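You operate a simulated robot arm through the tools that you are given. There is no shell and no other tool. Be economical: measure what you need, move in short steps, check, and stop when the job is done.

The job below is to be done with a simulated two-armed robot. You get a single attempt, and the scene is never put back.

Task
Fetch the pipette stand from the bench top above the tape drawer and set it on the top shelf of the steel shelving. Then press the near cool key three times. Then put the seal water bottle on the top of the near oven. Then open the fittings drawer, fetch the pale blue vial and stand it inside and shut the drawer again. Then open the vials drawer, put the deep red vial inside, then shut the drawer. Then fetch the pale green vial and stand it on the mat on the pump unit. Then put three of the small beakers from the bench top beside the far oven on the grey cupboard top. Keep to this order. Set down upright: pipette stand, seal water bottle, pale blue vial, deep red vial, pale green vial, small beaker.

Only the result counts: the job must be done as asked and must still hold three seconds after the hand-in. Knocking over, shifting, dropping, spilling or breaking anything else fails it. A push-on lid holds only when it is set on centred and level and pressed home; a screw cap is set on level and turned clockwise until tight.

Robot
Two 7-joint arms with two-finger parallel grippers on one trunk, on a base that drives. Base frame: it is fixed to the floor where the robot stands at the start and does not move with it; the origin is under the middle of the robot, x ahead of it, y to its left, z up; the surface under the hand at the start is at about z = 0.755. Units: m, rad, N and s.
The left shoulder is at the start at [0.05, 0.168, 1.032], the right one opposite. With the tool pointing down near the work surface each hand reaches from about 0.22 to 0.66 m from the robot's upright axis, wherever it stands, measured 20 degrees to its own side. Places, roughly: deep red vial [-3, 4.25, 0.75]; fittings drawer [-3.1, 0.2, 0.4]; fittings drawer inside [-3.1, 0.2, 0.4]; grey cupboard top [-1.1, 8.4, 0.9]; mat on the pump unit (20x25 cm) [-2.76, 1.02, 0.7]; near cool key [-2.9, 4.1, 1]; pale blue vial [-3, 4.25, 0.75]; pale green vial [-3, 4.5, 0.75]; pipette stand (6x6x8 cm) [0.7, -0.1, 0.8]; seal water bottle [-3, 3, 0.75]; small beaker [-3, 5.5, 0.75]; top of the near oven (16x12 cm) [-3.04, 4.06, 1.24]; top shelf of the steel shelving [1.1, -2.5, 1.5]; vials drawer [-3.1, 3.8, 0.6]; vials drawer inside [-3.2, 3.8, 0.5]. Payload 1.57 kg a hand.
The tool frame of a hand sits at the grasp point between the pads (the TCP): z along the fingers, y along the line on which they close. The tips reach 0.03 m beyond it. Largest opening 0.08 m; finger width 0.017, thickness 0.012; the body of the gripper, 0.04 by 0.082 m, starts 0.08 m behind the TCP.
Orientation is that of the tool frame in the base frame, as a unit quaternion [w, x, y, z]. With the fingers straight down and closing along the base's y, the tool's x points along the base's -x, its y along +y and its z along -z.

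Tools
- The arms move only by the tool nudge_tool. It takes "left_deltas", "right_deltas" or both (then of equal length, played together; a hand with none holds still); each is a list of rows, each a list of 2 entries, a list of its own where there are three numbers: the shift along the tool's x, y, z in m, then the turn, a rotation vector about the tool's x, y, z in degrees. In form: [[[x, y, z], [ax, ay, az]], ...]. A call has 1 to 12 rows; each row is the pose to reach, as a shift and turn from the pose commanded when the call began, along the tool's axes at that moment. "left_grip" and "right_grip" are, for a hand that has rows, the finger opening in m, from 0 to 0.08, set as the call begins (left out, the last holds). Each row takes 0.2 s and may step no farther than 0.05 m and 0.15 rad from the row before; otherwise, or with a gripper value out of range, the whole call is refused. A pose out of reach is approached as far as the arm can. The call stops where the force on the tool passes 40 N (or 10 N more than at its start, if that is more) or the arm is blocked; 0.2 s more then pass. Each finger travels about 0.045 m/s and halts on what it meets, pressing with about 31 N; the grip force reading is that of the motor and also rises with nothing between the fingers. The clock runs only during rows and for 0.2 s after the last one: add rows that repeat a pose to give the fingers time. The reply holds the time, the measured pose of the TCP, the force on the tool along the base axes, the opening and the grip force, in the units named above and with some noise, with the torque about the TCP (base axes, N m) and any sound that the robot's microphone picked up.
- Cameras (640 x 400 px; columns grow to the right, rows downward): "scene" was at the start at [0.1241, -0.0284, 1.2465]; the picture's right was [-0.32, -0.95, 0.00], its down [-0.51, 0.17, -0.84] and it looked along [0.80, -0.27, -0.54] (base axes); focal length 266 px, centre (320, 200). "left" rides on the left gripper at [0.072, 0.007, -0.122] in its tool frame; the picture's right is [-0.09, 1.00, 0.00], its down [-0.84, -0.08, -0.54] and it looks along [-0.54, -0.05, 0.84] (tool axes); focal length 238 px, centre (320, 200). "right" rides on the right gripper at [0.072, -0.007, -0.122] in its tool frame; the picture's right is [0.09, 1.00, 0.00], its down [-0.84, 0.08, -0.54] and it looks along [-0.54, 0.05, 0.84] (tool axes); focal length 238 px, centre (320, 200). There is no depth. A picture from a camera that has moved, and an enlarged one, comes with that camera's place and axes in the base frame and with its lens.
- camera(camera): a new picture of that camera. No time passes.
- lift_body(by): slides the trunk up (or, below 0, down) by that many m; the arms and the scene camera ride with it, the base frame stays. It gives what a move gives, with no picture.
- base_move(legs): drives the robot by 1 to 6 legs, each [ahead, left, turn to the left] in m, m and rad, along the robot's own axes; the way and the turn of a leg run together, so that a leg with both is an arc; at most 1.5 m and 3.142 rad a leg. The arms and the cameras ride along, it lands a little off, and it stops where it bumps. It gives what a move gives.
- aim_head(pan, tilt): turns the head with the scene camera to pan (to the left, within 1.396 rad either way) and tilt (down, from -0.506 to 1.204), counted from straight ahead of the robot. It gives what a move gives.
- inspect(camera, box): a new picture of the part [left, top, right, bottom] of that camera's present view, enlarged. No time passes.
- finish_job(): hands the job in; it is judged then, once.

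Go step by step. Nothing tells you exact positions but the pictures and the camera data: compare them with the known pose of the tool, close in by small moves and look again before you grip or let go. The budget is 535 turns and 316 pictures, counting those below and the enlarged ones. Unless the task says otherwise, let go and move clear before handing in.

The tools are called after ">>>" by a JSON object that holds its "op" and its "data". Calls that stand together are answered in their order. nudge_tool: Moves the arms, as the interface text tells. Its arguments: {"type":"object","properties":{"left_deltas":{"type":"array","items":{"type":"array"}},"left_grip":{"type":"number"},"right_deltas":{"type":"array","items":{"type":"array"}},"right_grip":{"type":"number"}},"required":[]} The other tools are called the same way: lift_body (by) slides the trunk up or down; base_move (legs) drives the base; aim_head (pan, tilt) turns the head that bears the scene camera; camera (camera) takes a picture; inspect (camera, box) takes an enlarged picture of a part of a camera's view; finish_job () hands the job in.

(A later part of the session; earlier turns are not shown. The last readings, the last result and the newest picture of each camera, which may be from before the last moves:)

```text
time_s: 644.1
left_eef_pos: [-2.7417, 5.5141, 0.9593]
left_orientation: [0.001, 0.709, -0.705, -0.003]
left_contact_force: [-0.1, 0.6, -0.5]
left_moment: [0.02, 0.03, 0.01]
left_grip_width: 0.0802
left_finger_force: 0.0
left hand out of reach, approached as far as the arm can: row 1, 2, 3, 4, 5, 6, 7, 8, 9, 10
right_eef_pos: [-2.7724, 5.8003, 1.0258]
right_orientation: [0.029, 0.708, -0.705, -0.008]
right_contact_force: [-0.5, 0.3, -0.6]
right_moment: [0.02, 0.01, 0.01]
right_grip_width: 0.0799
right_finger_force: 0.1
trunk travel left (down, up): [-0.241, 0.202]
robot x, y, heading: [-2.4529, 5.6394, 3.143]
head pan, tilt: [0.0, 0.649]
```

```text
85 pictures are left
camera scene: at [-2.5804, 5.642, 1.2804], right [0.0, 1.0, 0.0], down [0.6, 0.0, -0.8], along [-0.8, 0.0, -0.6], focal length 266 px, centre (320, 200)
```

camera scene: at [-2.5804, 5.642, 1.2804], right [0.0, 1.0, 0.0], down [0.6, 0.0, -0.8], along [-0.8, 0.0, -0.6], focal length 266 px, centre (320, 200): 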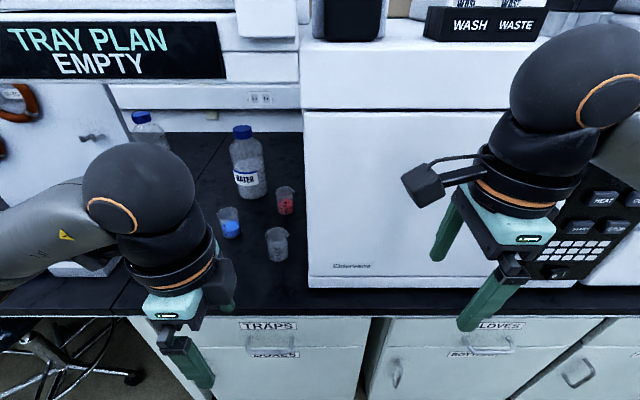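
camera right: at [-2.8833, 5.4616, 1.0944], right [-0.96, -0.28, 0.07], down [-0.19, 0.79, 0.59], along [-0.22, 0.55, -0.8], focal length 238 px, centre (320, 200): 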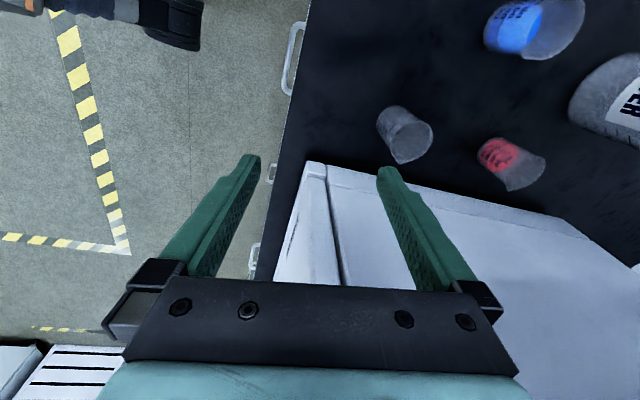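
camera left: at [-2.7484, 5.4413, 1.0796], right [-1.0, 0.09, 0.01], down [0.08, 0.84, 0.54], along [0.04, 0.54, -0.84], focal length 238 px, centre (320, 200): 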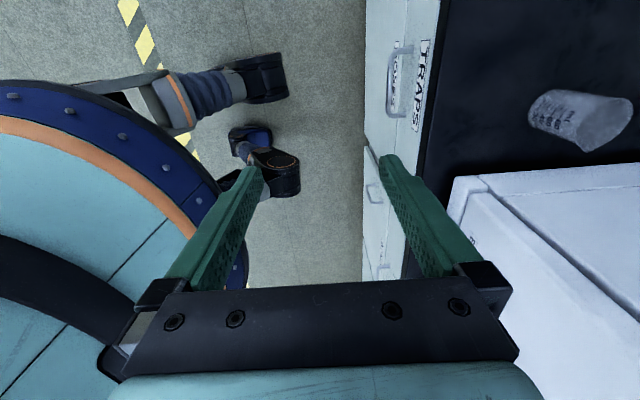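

Left wrist limit. Use a −45° yaw instead (diagonal grip, camera still clear of the oven).

>>> {"op": "nudge_tool", "data": {"left_deltas": [[[0, -0.01, -0.01], [0, 0, -8]], [[0, -0.02, -0.02], [0, 0, -16]], [[0, -0.02, -0.02], [0, 0, -24]], [[0, -0.02, -0.02], [0, 0, -32]], [[0, -0.02, -0.02], [0, 0, -40]], [[0, -0.02, -0.02], [0, 0, -48]], [[0, -0.02, -0.02], [0, 0, -56]], [[0, -0.02, -0.02], [0, 0, -64]], [[0, -0.02, -0.02], [0, 0, -72]], [[0, -0.02, -0.02], [0, 0, -80]], [[0, -0.02, -0.02], [0, 0, -88]], [[0, -0.02, -0.02], [0, 0, -90]]]}}

>>> {"op": "nudge_tool", "data": {"left_deltas": [[[0, 0, 0], [0, 0, -8]], [[-0.03, 0, 0], [0, 0, -16]], [[-0.06, 0, 0], [0, 0, -24]], [[-0.09, 0.0, 0], [0, 0, -32]], [[-0.12, 0, 0], [0, 0, -40]], [[-0.15, 0, 0], [0, 0, -45]], [[-0.15, 0, 0], [0, 0, -45]]]}}

>>> {"op": "camera", "data": {"camera": "left"}}

>>> {"op": "camera", "data": {"camera": "scene"}}

```text
time_s: 646.7
left_eef_pos: [-2.7144, 5.5122, 0.9889]
left_orientation: [-0.001, 1.0, 0.002, -0.002]
left_contact_force: [-0.3, -0.1, 0.5]
left_moment: [-0.01, -0.01, 0.0]
left_grip_width: 0.0798
left_finger_force: 0.1
right_eef_pos: [-2.7723, 5.7986, 1.0243]
right_orientation: [0.03, 0.709, -0.705, -0.008]
right_contact_force: [0.0, -0.1, -0.2]
right_moment: [-0.03, -0.02, -0.03]
right_grip_width: 0.08
right_finger_force: 0.2
trunk travel left (down, up): [-0.241, 0.202]
robot x, y, heading: [-2.4516, 5.6439, 3.145]
head pan, tilt: [0.0, 0.649]
```

```text
time_s: 648.3
left_eef_pos: [-2.863, 5.5087, 0.9917]
left_orientation: [-0.002, 0.923, 0.384, -0.001]
left_contact_force: [0.1, 0.2, -1.0]
left_moment: [-0.02, 0.0, -0.01]
left_grip_width: 0.0801
left_finger_force: 0.0
right_eef_pos: [-2.7722, 5.7998, 1.0262]
right_orientation: [0.03, 0.708, -0.706, -0.008]
right_contact_force: [0.5, 0.3, -0.8]
right_moment: [0.03, -0.05, 0.0]
right_grip_width: 0.0801
right_finger_force: 0.0
trunk travel left (down, up): [-0.241, 0.202]
robot x, y, heading: [-2.4519, 5.6434, 3.143]
head pan, tilt: [0.0, 0.649]
```

```text
84 pictures are left
camera left: at [-2.8086, 5.5556, 1.1111], right [0.64, -0.77, -0.01], down [-0.64, -0.54, 0.54], along [-0.42, -0.34, -0.84], focal length 238 px, centre (320, 200)
```

left: 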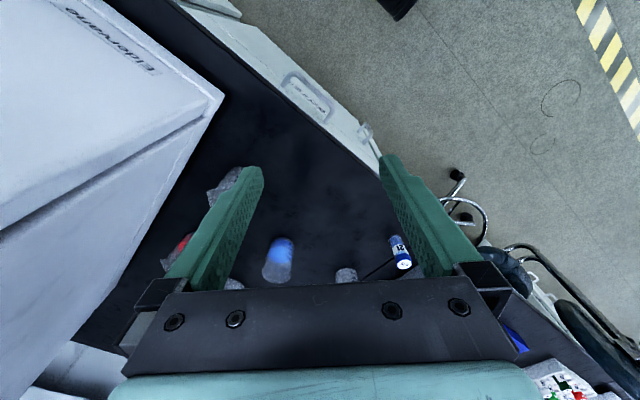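

```text
83 pictures are left
camera scene: at [-2.5804, 5.6419, 1.2804], right [0.0, 1.0, 0.0], down [0.6, 0.0, -0.8], along [-0.8, 0.0, -0.6], focal length 266 px, centre (320, 200)
```

scene: 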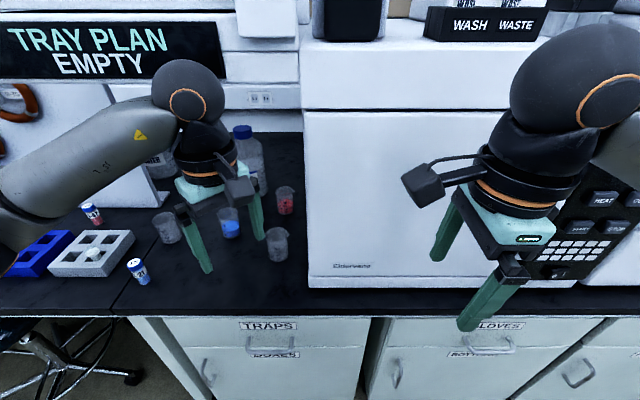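

Reachable. Move over the right beaker at low hover.

>>> {"op": "nudge_tool", "data": {"left_deltas": [[[-0.02, -0.028, 0.018], [0, 0, 0]], [[-0.04, -0.056, 0.036], [0, 0, 0]], [[-0.06, -0.083, 0.054], [0, 0, 0]], [[-0.08, -0.111, 0.072], [0, 0, 0]], [[-0.1014, -0.1388, 0.085], [0, 0, 0]], [[-0.1014, -0.1388, 0.085], [0, 0, 0]]]}}

>>> {"op": "camera", "data": {"camera": "left"}}

>>> {"op": "camera", "data": {"camera": "scene"}}

```text
time_s: 649.7
left_eef_pos: [-3.0336, 5.5361, 0.9062]
left_orientation: [-0.003, 0.924, 0.383, -0.001]
left_contact_force: [0.6, -1.0, -0.4]
left_moment: [0.0, 0.03, -0.02]
left_grip_width: 0.0798
left_finger_force: 0.0
right_eef_pos: [-2.772, 5.7995, 1.0252]
right_orientation: [0.029, 0.708, -0.706, -0.008]
right_contact_force: [0.0, -0.6, 0.6]
right_moment: [-0.05, -0.02, 0.01]
right_grip_width: 0.0804
right_finger_force: 0.1
trunk travel left (down, up): [-0.241, 0.202]
robot x, y, heading: [-2.4552, 5.6397, 3.144]
head pan, tilt: [0.0, 0.649]
```

```text
82 pictures are left
camera left: at [-2.9789, 5.5823, 1.0275], right [0.64, -0.77, -0.01], down [-0.64, -0.54, 0.54], along [-0.42, -0.34, -0.84], focal length 238 px, centre (320, 200)
```

left: 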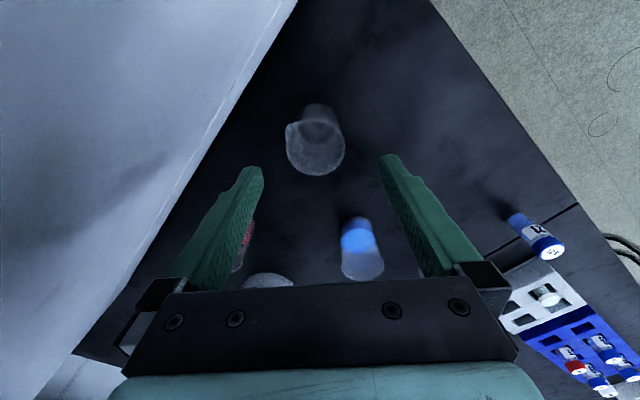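

```text
81 pictures are left
camera scene: at [-2.5802, 5.6418, 1.2806], right [0.0, 1.0, 0.0], down [0.6, 0.0, -0.8], along [-0.8, 0.0, -0.6], focal length 266 px, centre (320, 200)
```

scene: 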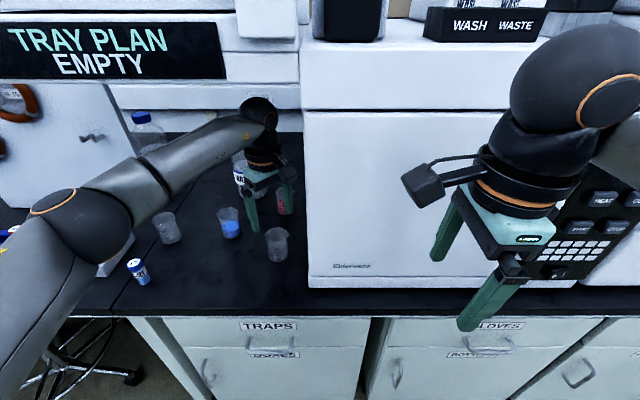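

Centred. Lower to grip height and close.

>>> {"op": "nudge_tool", "data": {"left_deltas": [[[0, 0, 0.035], [0, 0, 0]], [[0, 0, 0.07], [0, 0, 0]], [[0, 0, 0.104], [0, 0, 0]], [[0, 0, 0.104], [0, 0, 0]]]}}

>>> {"op": "camera", "data": {"camera": "left"}}

```text
time_s: 650.7
left_eef_pos: [-3.0346, 5.5372, 0.802]
left_orientation: [-0.003, 0.923, 0.385, -0.001]
left_contact_force: [-0.1, 0.1, 1.1]
left_moment: [-0.03, -0.02, 0.0]
left_grip_width: 0.0802
left_finger_force: 0.2
right_eef_pos: [-2.7718, 5.7998, 1.0248]
right_orientation: [0.028, 0.708, -0.706, -0.007]
right_contact_force: [0.6, 0.1, 0.2]
right_moment: [0.01, 0.02, 0.04]
right_grip_width: 0.0797
right_finger_force: 0.0
trunk travel left (down, up): [-0.241, 0.202]
robot x, y, heading: [-2.4548, 5.6412, 3.145]
head pan, tilt: [0.0, 0.649]
```

```text
80 pictures are left
camera left: at [-2.9801, 5.5833, 0.9243], right [0.64, -0.77, -0.01], down [-0.64, -0.54, 0.54], along [-0.42, -0.34, -0.84], focal length 238 px, centre (320, 200)
```

left: 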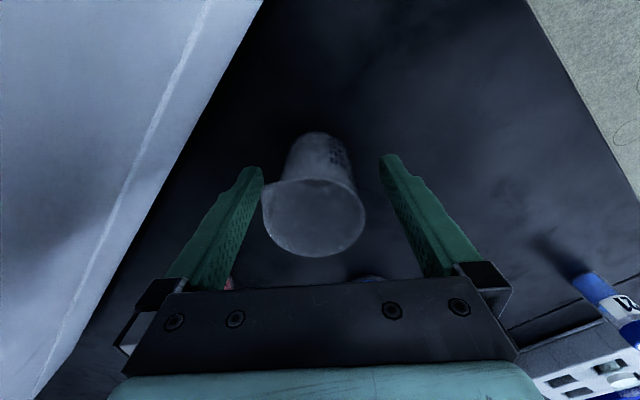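

The spout is off to the side of the pads. Close gently and lift.

>>> {"op": "nudge_tool", "data": {"left_deltas": [[[0, 0, 0], [0, 0, 0]], [[0, 0, 0], [0, 0, 0]], [[0, 0, 0], [0, 0, 0]], [[0, 0, 0], [0, 0, 0]]], "left_grip": 0.04}}

>>> {"op": "camera", "data": {"camera": "left"}}

```text
time_s: 651.7
left_eef_pos: [-3.0345, 5.5374, 0.8037]
left_orientation: [-0.002, 0.923, 0.385, -0.001]
left_contact_force: [0.3, 1.0, -0.2]
left_moment: [-0.02, -0.02, 0.01]
left_grip_width: 0.0496
left_finger_force: 31.4
right_eef_pos: [-2.7713, 5.7995, 1.0243]
right_orientation: [0.029, 0.708, -0.706, -0.008]
right_contact_force: [-0.8, 0.6, -0.7]
right_moment: [-0.01, -0.02, -0.05]
right_grip_width: 0.0799
right_finger_force: 0.0
trunk travel left (down, up): [-0.241, 0.202]
robot x, y, heading: [-2.4526, 5.6404, 3.141]
head pan, tilt: [0.0, 0.649]
```

```text
79 pictures are left
camera left: at [-2.98, 5.5835, 0.9247], right [0.64, -0.77, -0.01], down [-0.64, -0.54, 0.54], along [-0.42, -0.34, -0.84], focal length 238 px, centre (320, 200)
```

left: 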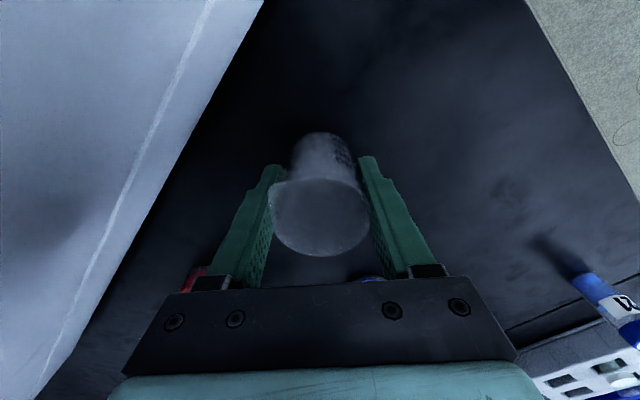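

Gripped (≈50 mm). Lift and retract toward the robot.

>>> {"op": "nudge_tool", "data": {"left_deltas": [[[0, 0, -0.03], [0, 0, 0]], [[0, 0, -0.07], [0, 0, 0]], [[0, 0, -0.11], [0, 0, 0]], [[0.025, 0.025, -0.125], [0, 0, 0]], [[0.05, 0.05, -0.14], [0, 0, 0]], [[0.075, 0.075, -0.155], [0, 0, 0]], [[0.1, 0.1, -0.17], [0, 0, 0]], [[0.125, 0.125, -0.18], [0, 0, 0]], [[0.15, 0.15, -0.19], [0, 0, 0]], [[0.175, 0.175, -0.2], [0, 0, 0]], [[0.19, 0.2, -0.21], [0, 0, 0]]]}}

>>> {"op": "camera", "data": {"camera": "left"}}

>>> {"op": "camera", "data": {"camera": "scene"}}

```text
time_s: 654.1
left_eef_pos: [-2.7579, 5.5309, 1.0102]
left_orientation: [-0.003, 0.923, 0.384, -0.002]
left_contact_force: [0.4, 0.4, -0.7]
left_moment: [-0.01, -0.03, 0.0]
left_grip_width: 0.0498
left_finger_force: 30.9
right_eef_pos: [-2.7716, 5.7999, 1.0262]
right_orientation: [0.029, 0.709, -0.705, -0.007]
right_contact_force: [0.7, 0.4, -0.4]
right_moment: [-0.01, 0.03, 0.0]
right_grip_width: 0.0802
right_finger_force: 0.0
trunk travel left (down, up): [-0.241, 0.202]
robot x, y, heading: [-2.4539, 5.6426, 3.147]
head pan, tilt: [0.0, 0.649]
```

```text
78 pictures are left
camera left: at [-2.7037, 5.5778, 1.1325], right [0.64, -0.77, -0.01], down [-0.64, -0.54, 0.54], along [-0.42, -0.35, -0.84], focal length 238 px, centre (320, 200)
```

left: 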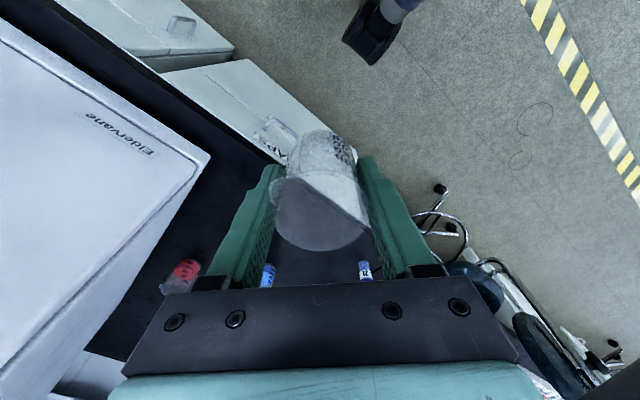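

```text
77 pictures are left
camera scene: at [-2.5803, 5.6419, 1.2804], right [0.0, 1.0, 0.0], down [0.6, 0.0, -0.8], along [-0.8, 0.0, -0.6], focal length 266 px, centre (320, 200)
```

scene: 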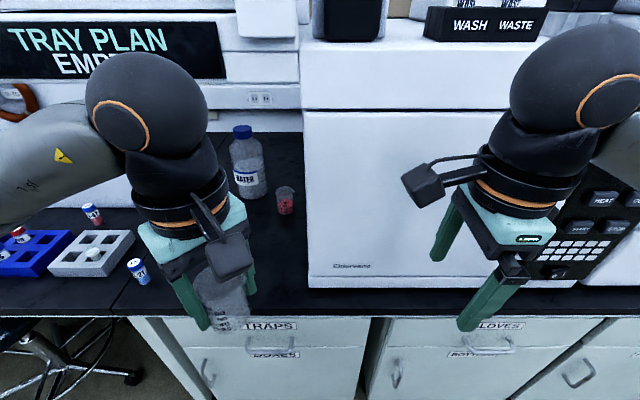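

First beaker held in the left hand. Level the right tool and shift left so the right hand can take the left beaker without its forearm near the oven.

>>> {"op": "nudge_tool", "data": {"right_deltas": [[[0, 0, 0], [3, -1.7, 0]], [[0, 0, 0], [3, -1.7, 0]]]}}

>>> {"op": "base_move", "data": {"legs": [[-0.12, 0, 0], [0, 0.42, -0.004], [0.11, 0, 0]]}}

>>> {"op": "camera", "data": {"camera": "scene"}}

>>> {"op": "camera", "data": {"camera": "right"}}

```text
time_s: 654.7
left_eef_pos: [-2.7586, 5.5319, 1.0113]
left_orientation: [-0.002, 0.923, 0.385, -0.001]
left_contact_force: [0.3, -0.2, -0.4]
left_moment: [0.02, 0.03, 0.01]
left_grip_width: 0.0499
left_finger_force: 31.3
right_eef_pos: [-2.7717, 5.8008, 1.0253]
right_orientation: [-0.001, 0.709, -0.705, 0.001]
right_contact_force: [-0.5, -0.3, 0.8]
right_moment: [0.01, -0.01, -0.01]
right_grip_width: 0.0801
right_finger_force: 0.0
trunk travel left (down, up): [-0.241, 0.202]
robot x, y, heading: [-2.4497, 5.6421, 3.141]
head pan, tilt: [0.0, 0.649]
```

```text
time_s: 660.6
left_eef_pos: [-2.7507, 5.1077, 1.0116]
left_orientation: [-0.002, 0.923, 0.384, -0.001]
left_contact_force: [0.3, 0.0, -0.9]
left_moment: [0.01, -0.02, -0.02]
left_grip_width: 0.0495
left_finger_force: 30.5
right_eef_pos: [-2.7634, 5.3753, 1.0256]
right_orientation: [0.0, 0.709, -0.706, 0.001]
right_contact_force: [-0.2, 0.5, 0.0]
right_moment: [0.01, 0.02, 0.03]
right_grip_width: 0.0801
right_finger_force: 0.0
trunk travel left (down, up): [-0.241, 0.202]
robot x, y, heading: [-2.4419, 5.2184, 3.139]
head pan, tilt: [0.0, 0.649]
```

```text
76 pictures are left
camera scene: at [-2.5725, 5.2178, 1.2803], right [0.0, 1.0, 0.0], down [0.61, 0.0, -0.8], along [-0.8, 0.0, -0.61], focal length 266 px, centre (320, 200)
```

scene: 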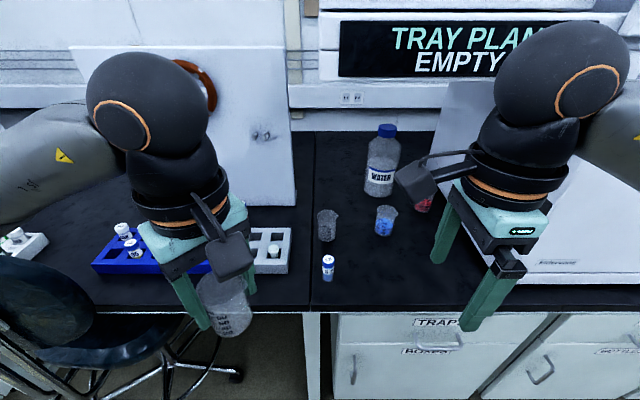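

```text
75 pictures are left
camera right: at [-2.7578, 5.3031, 1.1462], right [-1.0, -0.1, 0.0], down [-0.08, 0.84, 0.54], along [-0.05, 0.54, -0.84], focal length 238 px, centre (320, 200)
```

right: 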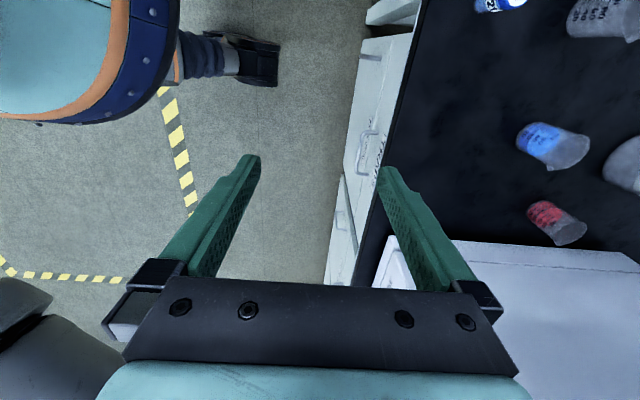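

Reach the right hand to the left beaker at (-3.095, 5.238), nudging the base forward 2 cm first.

>>> {"op": "base_move", "data": {"legs": [[0.02, 0, 0]]}}

>>> {"op": "nudge_tool", "data": {"right_deltas": [[[0.015, 0.035, 0.01], [0, 0, 0]], [[0.03, 0.07, 0.02], [0, 0, 0]], [[0.045, 0.105, 0.03], [0, 0, 0]], [[0.06, 0.14, 0.04], [0, 0, 0]], [[0.075, 0.175, 0.05], [0, 0, 0]], [[0.09, 0.21, 0.06], [0, 0, 0]], [[0.105, 0.245, 0.07], [0, 0, 0]], [[0.12, 0.28, 0.08], [0, 0, 0]], [[0.137, 0.312, 0.095], [0, 0, 0]], [[0.137, 0.312, 0.095], [0, 0, 0]]]}}

>>> {"op": "camera", "data": {"camera": "right"}}

>>> {"op": "camera", "data": {"camera": "scene"}}

```text
time_s: 661.4
left_eef_pos: [-2.7699, 5.1077, 1.0095]
left_orientation: [-0.003, 0.923, 0.384, -0.001]
left_contact_force: [-1.2, -0.5, -0.4]
left_moment: [0.01, 0.01, -0.01]
left_grip_width: 0.0497
left_finger_force: 31.1
right_eef_pos: [-2.7832, 5.376, 1.0258]
right_orientation: [-0.001, 0.709, -0.705, 0.0]
right_contact_force: [0.1, 0.1, -0.9]
right_moment: [-0.01, -0.02, -0.02]
right_grip_width: 0.0799
right_finger_force: 0.1
trunk travel left (down, up): [-0.241, 0.202]
robot x, y, heading: [-2.463, 5.2177, 3.145]
head pan, tilt: [0.0, 0.649]
```

```text
time_s: 662.8
left_eef_pos: [-2.7478, 5.1274, 1.0192]
left_orientation: [-0.002, 0.927, 0.375, -0.015]
left_contact_force: [0.5, -0.2, -0.3]
left_moment: [0.02, 0.02, 0.02]
left_grip_width: 0.0497
left_finger_force: 30.8
right_eef_pos: [-2.9154, 5.2813, 0.9931]
right_orientation: [0.037, 0.778, -0.625, -0.044]
right_contact_force: [0.3, 0.0, -0.1]
right_moment: [-0.01, 0.05, -0.01]
right_grip_width: 0.0802
right_finger_force: 0.1
trunk travel left (down, up): [-0.241, 0.202]
robot x, y, heading: [-2.4577, 5.219, 3.126]
head pan, tilt: [0.0, 0.649]
stopped in row 6 (right hand): the arm was blocked; the commanded pose is now the measured one
```

```text
74 pictures are left
camera right: at [-2.8807, 5.2119, 1.1117], right [-0.95, -0.31, 0.11], down [-0.19, 0.8, 0.57], along [-0.26, 0.51, -0.82], focal length 238 px, centre (320, 200)
```

right: 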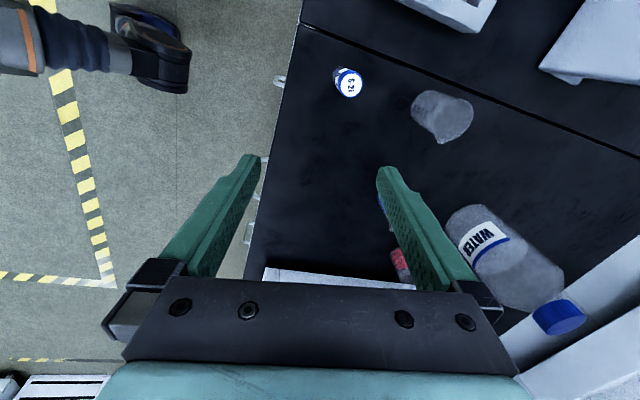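

```text
73 pictures are left
camera scene: at [-2.5613, 5.2366, 1.2834], right [0.02, 1.0, -0.01], down [0.59, -0.02, -0.81], along [-0.81, 0.01, -0.59], focal length 266 px, centre (320, 200)
```

scene: 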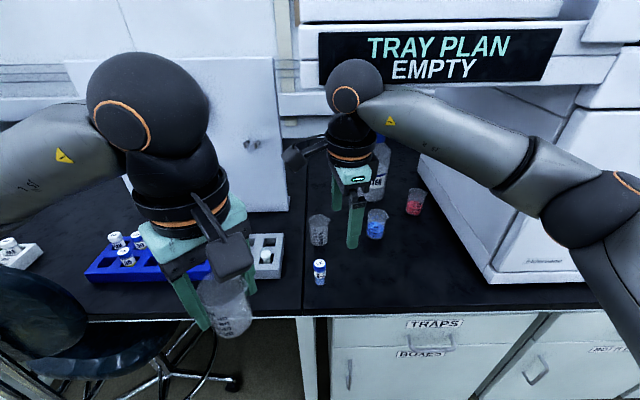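

The wrist hit the overhanging TRAY PLAN display (bottom ≈1.19 m) — that was the obstacle both times. Back off, re-level the right tool, and come in lower.

>>> {"op": "base_move", "data": {"legs": [[-0.15, 0, 0.015]]}}

>>> {"op": "nudge_tool", "data": {"right_deltas": [[[0, 0, 0.02], [3, 0.7, 6]], [[0, 0, 0.05], [6.4, 1.4, 12]], [[0, 0, 0.09], [6.4, 1.4, 12.4]], [[0, 0, 0.09], [6.4, 1.4, 12.4]]]}}

>>> {"op": "camera", "data": {"camera": "scene"}}

```text
time_s: 664.2
left_eef_pos: [-2.6172, 5.1088, 1.0119]
left_orientation: [-0.002, 0.922, 0.387, -0.001]
left_contact_force: [0.6, -0.8, -1.5]
left_moment: [-0.02, 0.0, 0.0]
left_grip_width: 0.0497
left_finger_force: 30.8
right_eef_pos: [-2.7929, 5.2634, 0.979]
right_orientation: [0.019, 0.778, -0.627, -0.034]
right_contact_force: [-0.5, 0.5, 0.1]
right_moment: [-0.01, 0.01, 0.01]
right_grip_width: 0.0798
right_finger_force: 0.0
trunk travel left (down, up): [-0.241, 0.202]
robot x, y, heading: [-2.3106, 5.2197, -3.14]
head pan, tilt: [0.0, 0.649]
```

```text
time_s: 665.2
left_eef_pos: [-2.6166, 5.1087, 1.0099]
left_orientation: [-0.002, 0.923, 0.386, -0.001]
left_contact_force: [-0.3, 0.1, -0.7]
left_moment: [-0.01, -0.02, 0.04]
left_grip_width: 0.0498
left_finger_force: 31.1
right_eef_pos: [-2.8002, 5.2632, 0.8887]
right_orientation: [-0.013, 0.707, -0.707, 0.014]
right_contact_force: [0.0, 0.2, -0.3]
right_moment: [-0.03, -0.04, -0.02]
right_grip_width: 0.0799
right_finger_force: 0.1
trunk travel left (down, up): [-0.241, 0.202]
robot x, y, heading: [-2.3143, 5.2198, -3.138]
head pan, tilt: [0.0, 0.649]
```

```text
72 pictures are left
camera scene: at [-2.4402, 5.2194, 1.2804], right [0.0, 1.0, 0.0], down [0.6, 0.0, -0.8], along [-0.8, 0.0, -0.6], focal length 266 px, centre (320, 200)
```

scene: 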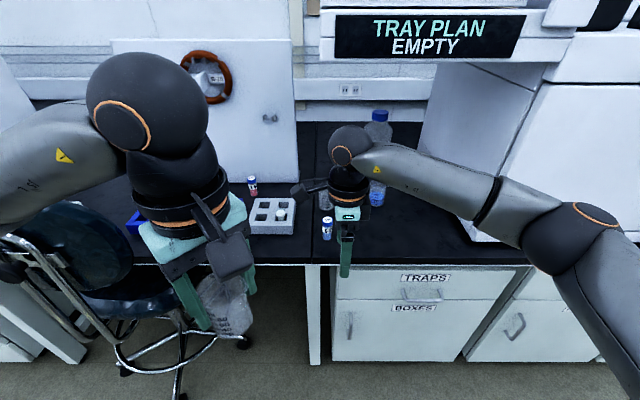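

>>> {"op": "nudge_tool", "data": {"right_deltas": [[[0, 0, -0.005], [-2.2, 0, 0]], [[0, 0, -0.005], [-2.2, 0, 0]]]}}

>>> {"op": "base_move", "data": {"legs": [[0.14, 0, -0.003]]}}

>>> {"op": "nudge_tool", "data": {"right_deltas": [[[0.005, 0.03, 0], [0, 0, 0]], [[0.01, 0.06, 0], [0, 0, 0]], [[0.015, 0.09, 0], [0, 0, 0]], [[0.02, 0.12, 0], [0, 0, 0]], [[0.025, 0.15, 0], [0, 0, 0]], [[0.025, 0.15, 0], [0, 0, 0]]]}}

>>> {"op": "camera", "data": {"camera": "right"}}

>>> {"op": "camera", "data": {"camera": "scene"}}

```text
time_s: 665.8
left_eef_pos: [-2.6178, 5.1077, 1.0111]
left_orientation: [-0.003, 0.923, 0.386, 0.0]
left_contact_force: [0.1, 0.6, 0.3]
left_moment: [0.01, -0.01, -0.01]
left_grip_width: 0.0498
left_finger_force: 30.6
right_eef_pos: [-2.8007, 5.2644, 0.8938]
right_orientation: [0.001, -0.707, 0.707, 0.0]
right_contact_force: [0.4, 0.7, -0.4]
right_moment: [0.0, -0.03, -0.01]
right_grip_width: 0.0799
right_finger_force: 0.1
trunk travel left (down, up): [-0.241, 0.202]
robot x, y, heading: [-2.3116, 5.2171, -3.136]
head pan, tilt: [0.0, 0.649]
```

```text
time_s: 667.1
left_eef_pos: [-2.7578, 5.1089, 1.0104]
left_orientation: [-0.002, 0.923, 0.385, 0.0]
left_contact_force: [0.0, 0.0, -0.7]
left_moment: [-0.01, -0.01, -0.02]
left_grip_width: 0.0496
left_finger_force: 30.8
right_eef_pos: [-2.938, 5.2643, 0.8944]
right_orientation: [0.0, -0.706, 0.708, 0.001]
right_contact_force: [-0.5, -0.3, -0.4]
right_moment: [-0.01, 0.0, -0.01]
right_grip_width: 0.0799
right_finger_force: 0.0
trunk travel left (down, up): [-0.241, 0.202]
robot x, y, heading: [-2.4541, 5.2184, -3.136]
head pan, tilt: [0.0, 0.649]
```

```text
time_s: 668.5
left_eef_pos: [-2.757, 5.1092, 1.0107]
left_orientation: [-0.002, 0.923, 0.386, 0.0]
left_contact_force: [0.1, 0.2, -0.7]
left_moment: [0.03, -0.03, -0.01]
left_grip_width: 0.0498
left_finger_force: 30.8
right_eef_pos: [-3.0456, 5.2503, 0.892]
right_orientation: [0.0, 0.707, -0.707, -0.001]
right_contact_force: [0.6, -0.4, 0.8]
right_moment: [0.02, 0.0, -0.01]
right_grip_width: 0.0801
right_finger_force: 0.0
right hand out of reach, approached as far as the arm can: row 4, 5, 6
trunk travel left (down, up): [-0.241, 0.202]
robot x, y, heading: [-2.4514, 5.2167, -3.14]
head pan, tilt: [0.0, 0.649]
```

```text
71 pictures are left
camera right: at [-3.0397, 5.1771, 1.013], right [-1.0, -0.09, 0.0], down [-0.08, 0.84, 0.54], along [-0.05, 0.54, -0.84], focal length 238 px, centre (320, 200)
```

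right: 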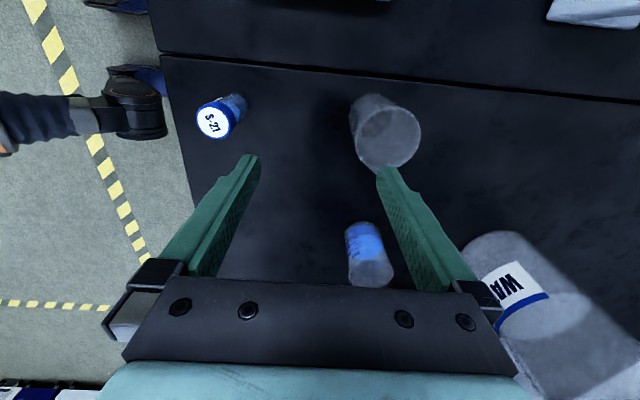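

```text
70 pictures are left
camera scene: at [-2.5789, 5.2195, 1.2804], right [0.0, 1.0, 0.0], down [0.6, 0.0, -0.8], along [-0.8, 0.0, -0.6], focal length 266 px, centre (320, 200)
```

scene: 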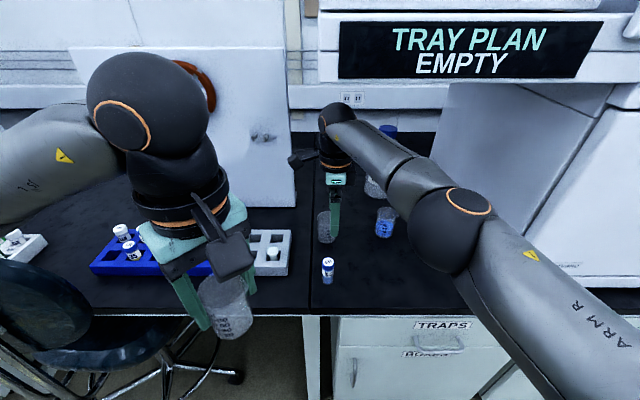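

Too far for a vertical tool. I'll retract, rotate back (fingers closing left-right) and pitch 35° forward as with the vials — the tilted fingers also avoid the spout.

>>> {"op": "nudge_tool", "data": {"right_deltas": [[[0, -0.04, -0.01], [0, 0, 0]], [[0, -0.08, -0.02], [0, 0, 0]], [[0, -0.12, -0.03], [0, 0, -8]], [[0, -0.16, -0.03], [0, 0, -16]], [[0, -0.18, -0.03], [0, 0, -24]], [[0, -0.18, -0.03], [0, 0, -32]], [[0, -0.18, -0.03], [0, 0, -40]], [[0, -0.18, -0.03], [0, 0, -48]], [[0, -0.18, -0.03], [0, 0, -56]], [[0, -0.18, -0.03], [0, 0, -64]], [[0, -0.18, -0.03], [0, 0, -72]], [[0, -0.18, -0.03], [0, 0, -80]]]}}

>>> {"op": "nudge_tool", "data": {"right_deltas": [[[0, 0, 0], [0, 0, -8]], [[0, 0, 0], [0, 0, -10]], [[0, 0, 0], [0, 0, -10]]]}}

>>> {"op": "nudge_tool", "data": {"right_deltas": [[[0, 0, 0], [0, -8, 0]], [[0, 0, 0], [0, -16, 0]], [[0, 0, 0], [0, -24, 0]], [[0, 0, 0], [0, -32, 0]], [[0, 0, 0], [0, -35, 0]], [[0, 0, 0], [0, -35, 0]]]}}

>>> {"op": "camera", "data": {"camera": "right"}}

```text
time_s: 671.1
left_eef_pos: [-2.7587, 5.1102, 1.0115]
left_orientation: [-0.002, 0.923, 0.385, 0.0]
left_contact_force: [0.5, 0.2, -1.0]
left_moment: [0.02, -0.01, -0.02]
left_grip_width: 0.0495
left_finger_force: 30.8
right_eef_pos: [-2.8641, 5.2489, 0.9231]
right_orientation: [0.0, 0.996, -0.086, 0.0]
right_contact_force: [0.1, -0.2, 0.1]
right_moment: [-0.01, 0.0, -0.02]
right_grip_width: 0.0801
right_finger_force: 0.0
trunk travel left (down, up): [-0.241, 0.202]
robot x, y, heading: [-2.4501, 5.2254, -3.144]
head pan, tilt: [0.0, 0.649]
```

```text
time_s: 671.9
left_eef_pos: [-2.7571, 5.1081, 1.0108]
left_orientation: [-0.003, 0.923, 0.385, -0.002]
left_contact_force: [0.0, -1.1, -0.4]
left_moment: [0.0, 0.0, 0.0]
left_grip_width: 0.0496
left_finger_force: 30.8
right_eef_pos: [-2.8641, 5.2491, 0.9211]
right_orientation: [0.0, 1.0, 0.0, 0.0]
right_contact_force: [0.3, -0.5, 0.4]
right_moment: [0.0, 0.02, 0.0]
right_grip_width: 0.0801
right_finger_force: 0.0
trunk travel left (down, up): [-0.241, 0.202]
robot x, y, heading: [-2.4549, 5.2216, -3.14]
head pan, tilt: [0.0, 0.649]
```

```text
time_s: 673.3
left_eef_pos: [-2.7563, 5.1098, 1.0109]
left_orientation: [-0.003, 0.923, 0.385, -0.002]
left_contact_force: [0.2, -0.4, -0.8]
left_moment: [-0.01, 0.02, 0.0]
left_grip_width: 0.0496
left_finger_force: 31.2
right_eef_pos: [-2.8646, 5.2488, 0.9223]
right_orientation: [0.001, 0.953, -0.001, -0.302]
right_contact_force: [-0.6, -0.7, 0.1]
right_moment: [-0.03, -0.01, -0.03]
right_grip_width: 0.0801
right_finger_force: 0.0
trunk travel left (down, up): [-0.241, 0.202]
robot x, y, heading: [-2.4522, 5.2208, -3.143]
head pan, tilt: [0.0, 0.649]
```

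```text
69 pictures are left
camera right: at [-2.7359, 5.2543, 0.9807], right [0.07, -1.0, -0.05], down [-0.37, -0.08, 0.92], along [-0.92, -0.05, -0.38], focal length 238 px, centre (320, 200)
```

right: 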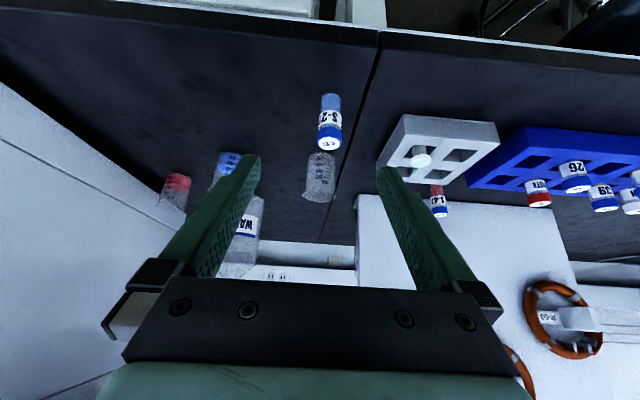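

S-21 stands right in front of the left beaker, so I'll take the blue one with this tilted right hand. Hover over it.

>>> {"op": "nudge_tool", "data": {"right_deltas": [[[-0.027, -0.0214, 0.0224], [0, 0, 0]], [[-0.054, -0.0429, 0.0449], [0, 0, 0]], [[-0.081, -0.0643, 0.0673], [0, 0, 0]], [[-0.108, -0.0857, 0.0897], [0, 0, 0]], [[-0.1345, -0.1071, 0.1121], [0, 0, 0]], [[-0.1614, -0.1286, 0.1346], [0, 0, 0]], [[-0.1883, -0.15, 0.157], [0, 0, 0]], [[-0.1883, -0.15, 0.157], [0, 0, 0]]]}}

>>> {"op": "camera", "data": {"camera": "right"}}

>>> {"op": "camera", "data": {"camera": "scene"}}

```text
time_s: 675.1
left_eef_pos: [-2.7562, 5.109, 1.0109]
left_orientation: [-0.003, 0.923, 0.384, -0.001]
left_contact_force: [1.2, 1.0, -1.3]
left_moment: [-0.01, -0.02, -0.01]
left_grip_width: 0.0497
left_finger_force: 30.8
right_eef_pos: [-3.1083, 5.4002, 0.9004]
right_orientation: [0.001, 0.954, 0.0, -0.301]
right_contact_force: [0.1, -0.1, 0.4]
right_moment: [-0.01, 0.04, 0.0]
right_grip_width: 0.08
right_finger_force: 0.1
trunk travel left (down, up): [-0.241, 0.202]
robot x, y, heading: [-2.4498, 5.2203, -3.142]
head pan, tilt: [0.0, 0.649]
```

```text
68 pictures are left
camera right: at [-2.9802, 5.4051, 0.9591], right [0.08, -1.0, -0.05], down [-0.37, -0.08, 0.92], along [-0.92, -0.05, -0.38], focal length 238 px, centre (320, 200)
```

right: 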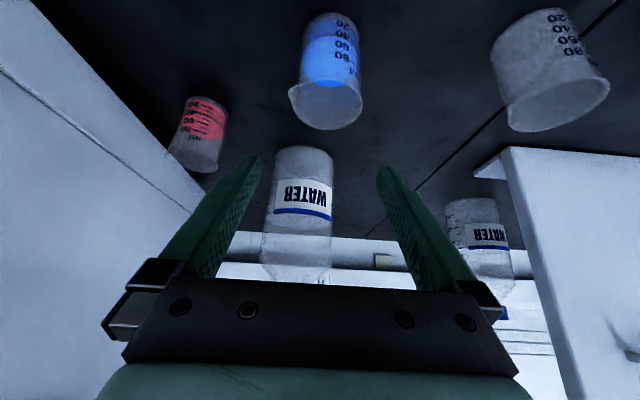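

```text
67 pictures are left
camera scene: at [-2.5788, 5.2194, 1.2804], right [0.0, 1.0, 0.0], down [0.6, 0.0, -0.8], along [-0.8, 0.0, -0.6], focal length 266 px, centre (320, 200)
```

scene: 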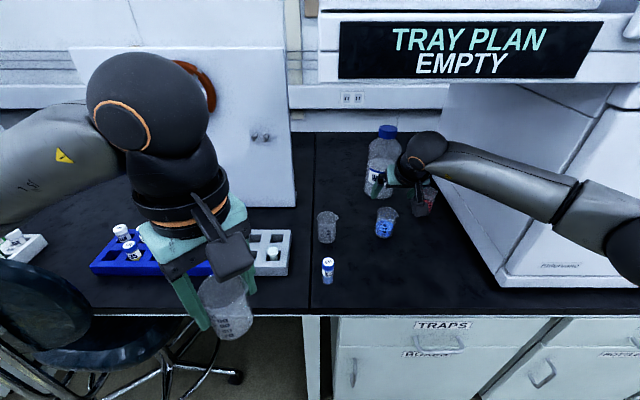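

Aligned within a few mm. Descend to grip height.

>>> {"op": "nudge_tool", "data": {"right_deltas": [[[0.02, 0.003, 0.026], [0, 0, 0]], [[0.037, 0.003, 0.049], [0, 0, 0]], [[0.052, 0.003, 0.0685], [0, 0, 0]], [[0.0645, 0.003, 0.0828], [0, 0, 0]], [[0.0645, 0.003, 0.0828], [0, 0, 0]]]}}

>>> {"op": "camera", "data": {"camera": "right"}}

```text
time_s: 676.3
left_eef_pos: [-2.756, 5.109, 1.0097]
left_orientation: [-0.003, 0.923, 0.384, -0.002]
left_contact_force: [-0.3, 0.8, -1.4]
left_moment: [0.02, -0.05, 0.0]
left_grip_width: 0.0497
left_finger_force: 31.4
right_eef_pos: [-3.1037, 5.3961, 0.7976]
right_orientation: [-0.001, 0.954, -0.001, -0.301]
right_contact_force: [0.0, -0.5, -0.9]
right_moment: [-0.03, 0.0, -0.02]
right_grip_width: 0.08
right_finger_force: 0.0
trunk travel left (down, up): [-0.241, 0.202]
robot x, y, heading: [-2.4497, 5.2186, -3.138]
head pan, tilt: [0.0, 0.649]
```

```text
66 pictures are left
camera right: at [-2.9763, 5.402, 0.855], right [0.07, -1.0, -0.05], down [-0.37, -0.08, 0.92], along [-0.92, -0.05, -0.38], focal length 238 px, centre (320, 200)
```

right: 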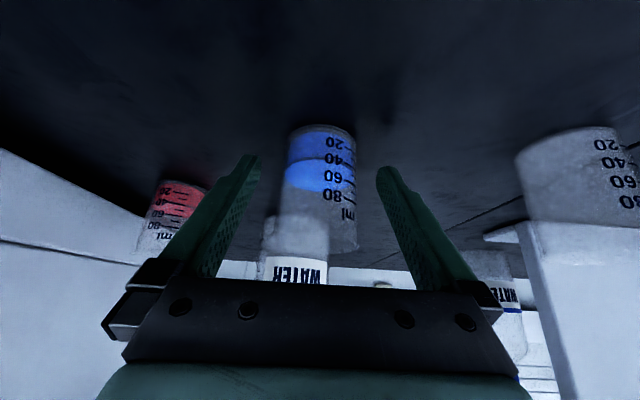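

>>> {"op": "nudge_tool", "data": {"right_deltas": [[[0, 0, 0], [0, 0, 0]], [[0, 0, 0], [0, 0, 0]], [[0, 0, 0], [0, 0, 0]], [[0, 0, 0], [0, 0, 0]]], "right_grip": 0.04}}

>>> {"op": "camera", "data": {"camera": "right"}}

```text
time_s: 677.3
left_eef_pos: [-2.7566, 5.1081, 1.0114]
left_orientation: [-0.002, 0.923, 0.385, 0.0]
left_contact_force: [-0.3, 0.9, -1.3]
left_moment: [0.01, -0.03, -0.03]
left_grip_width: 0.0496
left_finger_force: 30.9
right_eef_pos: [-3.1054, 5.397, 0.7976]
right_orientation: [0.0, 0.954, 0.0, -0.301]
right_contact_force: [-0.6, -0.1, 0.0]
right_moment: [0.02, -0.02, -0.02]
right_grip_width: 0.0497
right_finger_force: 31.0
trunk travel left (down, up): [-0.241, 0.202]
robot x, y, heading: [-2.4527, 5.2183, -3.137]
head pan, tilt: [0.0, 0.649]
```

```text
65 pictures are left
camera right: at [-2.9762, 5.402, 0.8552], right [0.07, -1.0, -0.05], down [-0.37, -0.08, 0.92], along [-0.92, -0.05, -0.38], focal length 238 px, centre (320, 200)
```

right: 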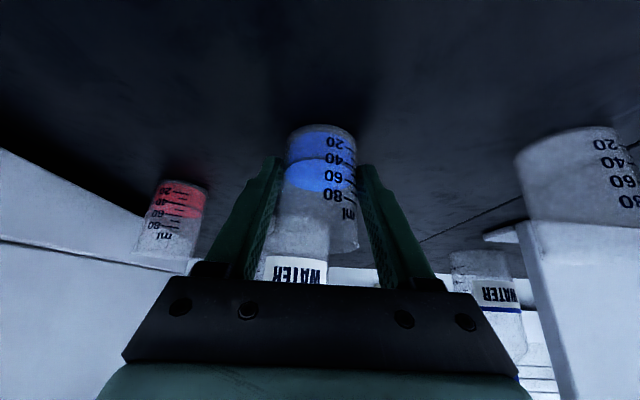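

Gripped. Lift gently, then retract under the display and raise once clear.

>>> {"op": "nudge_tool", "data": {"right_deltas": [[[-0.0115, 0, -0.0164], [0, 0, 0]], [[-0.023, 0, -0.0327], [0, 0, 0]], [[-0.0403, 0, -0.0572], [0, 0, 0]], [[-0.0158, 0, -0.0745], [0, 0, 0]], [[0.0087, 0, -0.0918], [0, 0, 0]], [[0.0332, 0, -0.1091], [0, 0, 0]], [[0.0577, 0, -0.1264], [0, 0, 0]], [[0.0822, 0, -0.1437], [0, 0, 0]], [[0.1067, 0, -0.161], [0, 0, 0]], [[0.1312, 0, -0.1783], [0, 0, 0]], [[0.1557, 0, -0.1956], [0, 0, 0]], [[0.1557, 0, -0.1956], [0, 0, 0]]]}}

>>> {"op": "base_move", "data": {"legs": [[-0.5, 0, 0]]}}

>>> {"op": "camera", "data": {"camera": "scene"}}

```text
time_s: 679.9
left_eef_pos: [-2.7562, 5.1093, 1.0106]
left_orientation: [-0.002, 0.923, 0.386, -0.001]
left_contact_force: [-0.1, -0.6, 0.0]
left_moment: [-0.02, -0.03, -0.03]
left_grip_width: 0.0498
left_finger_force: 31.3
right_eef_pos: [-2.864, 5.3956, 0.8688]
right_orientation: [-0.001, 0.953, -0.001, -0.302]
right_contact_force: [0.0, 0.1, -0.8]
right_moment: [0.03, -0.01, -0.02]
right_grip_width: 0.0499
right_finger_force: 30.8
trunk travel left (down, up): [-0.241, 0.202]
robot x, y, heading: [-2.451, 5.2201, -3.139]
head pan, tilt: [0.0, 0.649]
```

```text
time_s: 682.8
left_eef_pos: [-2.2563, 5.1107, 1.0108]
left_orientation: [-0.003, 0.925, 0.381, -0.001]
left_contact_force: [0.0, 0.1, -0.2]
left_moment: [0.03, -0.02, 0.0]
left_grip_width: 0.0498
left_finger_force: 31.1
right_eef_pos: [-2.3614, 5.3988, 0.8691]
right_orientation: [-0.002, 0.954, -0.005, -0.301]
right_contact_force: [-0.5, -0.8, -0.5]
right_moment: [0.02, -0.01, -0.02]
right_grip_width: 0.05
right_finger_force: 30.7
trunk travel left (down, up): [-0.241, 0.202]
robot x, y, heading: [-1.9499, 5.216, 3.137]
head pan, tilt: [0.0, 0.649]
```

```text
64 pictures are left
camera scene: at [-2.0776, 5.2191, 1.2804], right [0.01, 1.0, 0.0], down [0.6, 0.0, -0.8], along [-0.8, 0.01, -0.6], focal length 266 px, centre (320, 200)
```

scene: 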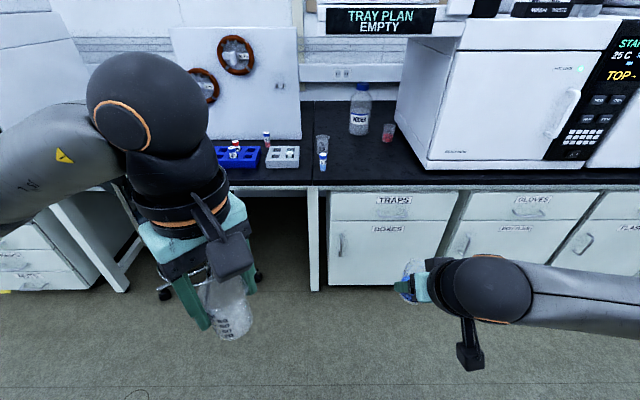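

Both beakers held upright. Raise the trunk, back into the aisle and turn toward the far end (+y).

>>> {"op": "lift_body", "data": {"by": 0.12}}

>>> {"op": "base_move", "data": {"legs": [[-0.75, 0, 0], [0, 0, -1.566]]}}

>>> {"op": "aim_head", "data": {"pan": 0, "tilt": 0.3}}

>>> {"op": "camera", "data": {"camera": "scene"}}

```text
time_s: 684.3
left_eef_pos: [-2.2558, 5.1106, 1.131]
left_orientation: [-0.002, 0.924, 0.381, -0.002]
left_contact_force: [0.6, 0.2, -0.5]
left_moment: [0.02, 0.03, 0.0]
left_grip_width: 0.0495
left_finger_force: 30.7
right_eef_pos: [-2.361, 5.3973, 0.9879]
right_orientation: [-0.002, 0.954, -0.004, -0.301]
right_contact_force: [-0.4, -0.7, -1.2]
right_moment: [-0.01, -0.01, 0.0]
right_grip_width: 0.05
right_finger_force: 30.7
trunk travel left (down, up): [-0.361, 0.082]
robot x, y, heading: [-1.9522, 5.2198, 3.131]
head pan, tilt: [0.0, 0.649]
```

```text
time_s: 692.2
left_eef_pos: [-1.308, 5.5185, 1.1306]
left_orientation: [-0.003, 0.924, -0.381, 0.001]
left_contact_force: [0.6, -0.1, 0.3]
left_moment: [0.0, 0.0, -0.03]
left_grip_width: 0.0498
left_finger_force: 30.5
right_eef_pos: [-1.0211, 5.625, 0.9891]
right_orientation: [0.213, -0.674, 0.675, 0.212]
right_contact_force: [0.4, 0.2, -0.7]
right_moment: [-0.03, 0.02, 0.01]
right_grip_width: 0.0499
right_finger_force: 31.0
trunk travel left (down, up): [-0.361, 0.082]
robot x, y, heading: [-1.1972, 5.2136, 1.576]
head pan, tilt: [0.0, 0.649]
```

```text
time_s: 693.0
left_eef_pos: [-1.3072, 5.5183, 1.1296]
left_orientation: [-0.003, 0.925, -0.381, 0.002]
left_contact_force: [-0.5, 0.4, -0.4]
left_moment: [0.02, -0.01, -0.02]
left_grip_width: 0.05
left_finger_force: 31.3
right_eef_pos: [-1.0205, 5.6253, 0.9882]
right_orientation: [0.213, -0.674, 0.675, 0.212]
right_contact_force: [-0.1, 0.4, -1.1]
right_moment: [-0.01, 0.01, -0.01]
right_grip_width: 0.0499
right_finger_force: 30.9
trunk travel left (down, up): [-0.361, 0.082]
robot x, y, heading: [-1.1969, 5.2133, 1.572]
head pan, tilt: [0.0, 0.3]
```

```text
63 pictures are left
camera scene: at [-1.1974, 5.3463, 1.4321], right [1.0, 0.0, 0.0], down [0.0, -0.3, -0.95], along [0.0, 0.95, -0.3], focal length 266 px, centre (320, 200)
```

scene: 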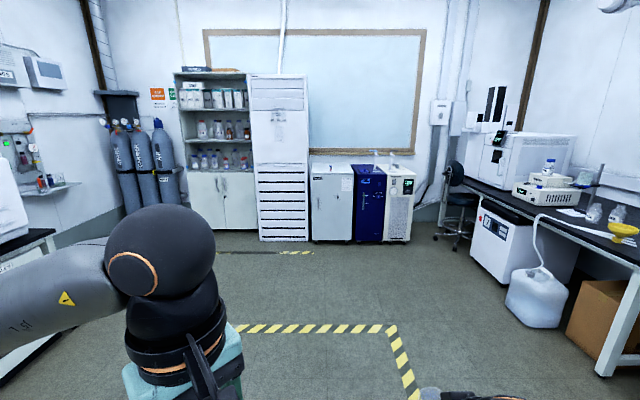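

The grey cupboard is straight ahead (x≈-1.06, front y≈8.3), left of the blue unit. Drive toward it.

>>> {"op": "base_move", "data": {"legs": [[1.15, 0, 0], [1.1, -0.05, 0]]}}

>>> {"op": "aim_head", "data": {"pan": 0, "tilt": 0.5}}

>>> {"op": "camera", "data": {"camera": "scene"}}

```text
time_s: 704.2
left_eef_pos: [-1.2925, 7.7801, 1.1305]
left_orientation: [-0.002, 0.929, -0.369, 0.001]
left_contact_force: [-0.2, 1.0, -0.3]
left_moment: [-0.05, 0.05, -0.01]
left_grip_width: 0.05
left_finger_force: 30.8
right_eef_pos: [-1.0082, 7.8933, 0.9883]
right_orientation: [-0.21, 0.682, -0.667, -0.215]
right_contact_force: [0.0, -0.5, -1.2]
right_moment: [-0.02, 0.0, 0.01]
right_grip_width: 0.0495
right_finger_force: 31.1
trunk travel left (down, up): [-0.361, 0.082]
robot x, y, heading: [-1.1755, 7.4777, 1.593]
head pan, tilt: [0.0, 0.3]
```

```text
time_s: 704.9
left_eef_pos: [-1.2924, 7.7803, 1.1309]
left_orientation: [-0.003, 0.929, -0.369, 0.001]
left_contact_force: [0.3, 0.5, -0.4]
left_moment: [0.03, 0.02, -0.02]
left_grip_width: 0.0499
left_finger_force: 31.1
right_eef_pos: [-1.0086, 7.8933, 0.9874]
right_orientation: [-0.21, 0.682, -0.667, -0.215]
right_contact_force: [-0.1, -0.6, -0.9]
right_moment: [-0.01, -0.01, 0.01]
right_grip_width: 0.0499
right_finger_force: 31.5
trunk travel left (down, up): [-0.361, 0.082]
robot x, y, heading: [-1.1721, 7.4796, 1.6]
head pan, tilt: [0.0, 0.499]
```

```text
62 pictures are left
camera scene: at [-1.1781, 7.6085, 1.4138], right [1.0, 0.03, 0.0], down [0.01, -0.48, -0.88], along [-0.02, 0.88, -0.48], focal length 266 px, centre (320, 200)
```

scene: 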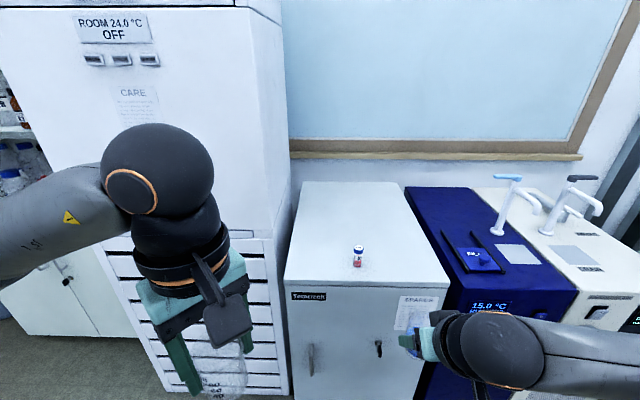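

Cupboard top ≈ x −1.28…−0.87, y 8.12…8.73, with one small vial near (-1.085, 8.19). Shift right a bit (clear of the fridge) and approach.

>>> {"op": "base_move", "data": {"legs": [[0, -0.17, -0.03], [0.2, 0, 0]]}}

>>> {"op": "aim_head", "data": {"pan": 0, "tilt": 0.6}}

>>> {"op": "camera", "data": {"camera": "scene"}}

>>> {"op": "camera", "data": {"camera": "left"}}

```text
time_s: 708.3
left_eef_pos: [-1.1092, 7.9863, 1.1308]
left_orientation: [-0.002, 0.924, -0.383, 0.001]
left_contact_force: [0.2, -0.3, 0.4]
left_moment: [0.01, -0.01, -0.01]
left_grip_width: 0.05
left_finger_force: 31.2
right_eef_pos: [-0.8228, 8.0915, 0.9876]
right_orientation: [0.213, -0.672, 0.677, 0.211]
right_contact_force: [-0.9, -0.2, -0.6]
right_moment: [-0.05, -0.01, -0.05]
right_grip_width: 0.0499
right_finger_force: 30.8
trunk travel left (down, up): [-0.361, 0.082]
robot x, y, heading: [-0.998, 7.6807, 1.563]
head pan, tilt: [0.0, 0.499]
```

```text
time_s: 709.0
left_eef_pos: [-1.1098, 7.9843, 1.1305]
left_orientation: [-0.003, 0.924, -0.383, 0.001]
left_contact_force: [-0.6, 0.5, -0.7]
left_moment: [0.0, -0.01, 0.0]
left_grip_width: 0.0499
left_finger_force: 31.0
right_eef_pos: [-0.8232, 8.0909, 0.9881]
right_orientation: [0.213, -0.673, 0.676, 0.213]
right_contact_force: [1.4, 0.5, -1.0]
right_moment: [-0.01, -0.01, 0.02]
right_grip_width: 0.0501
right_finger_force: 31.5
trunk travel left (down, up): [-0.361, 0.082]
robot x, y, heading: [-0.9994, 7.6817, 1.569]
head pan, tilt: [0.0, 0.6]
```

```text
61 pictures are left
camera scene: at [-1.0009, 7.8078, 1.4047], right [1.0, 0.0, 0.0], down [0.0, -0.56, -0.83], along [0.0, 0.83, -0.56], focal length 266 px, centre (320, 200)
```

scene: 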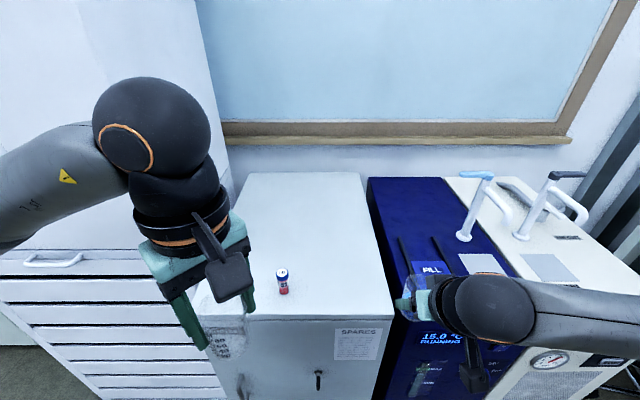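

```text
60 pictures are left
camera left: at [-1.0658, 7.9293, 1.2523], right [-0.77, -0.64, -0.01], down [-0.54, 0.64, 0.54], along [-0.34, 0.42, -0.84], focal length 238 px, centre (320, 200)
```

left: 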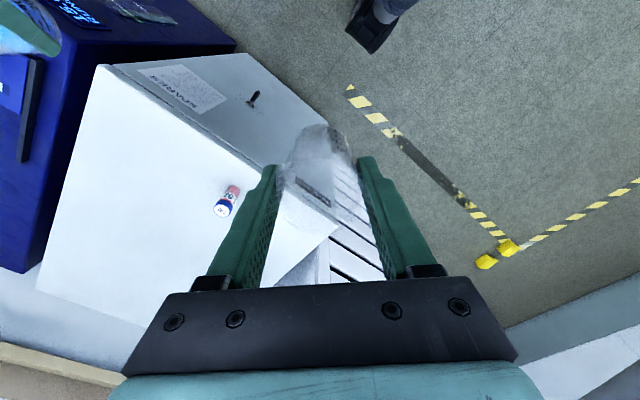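

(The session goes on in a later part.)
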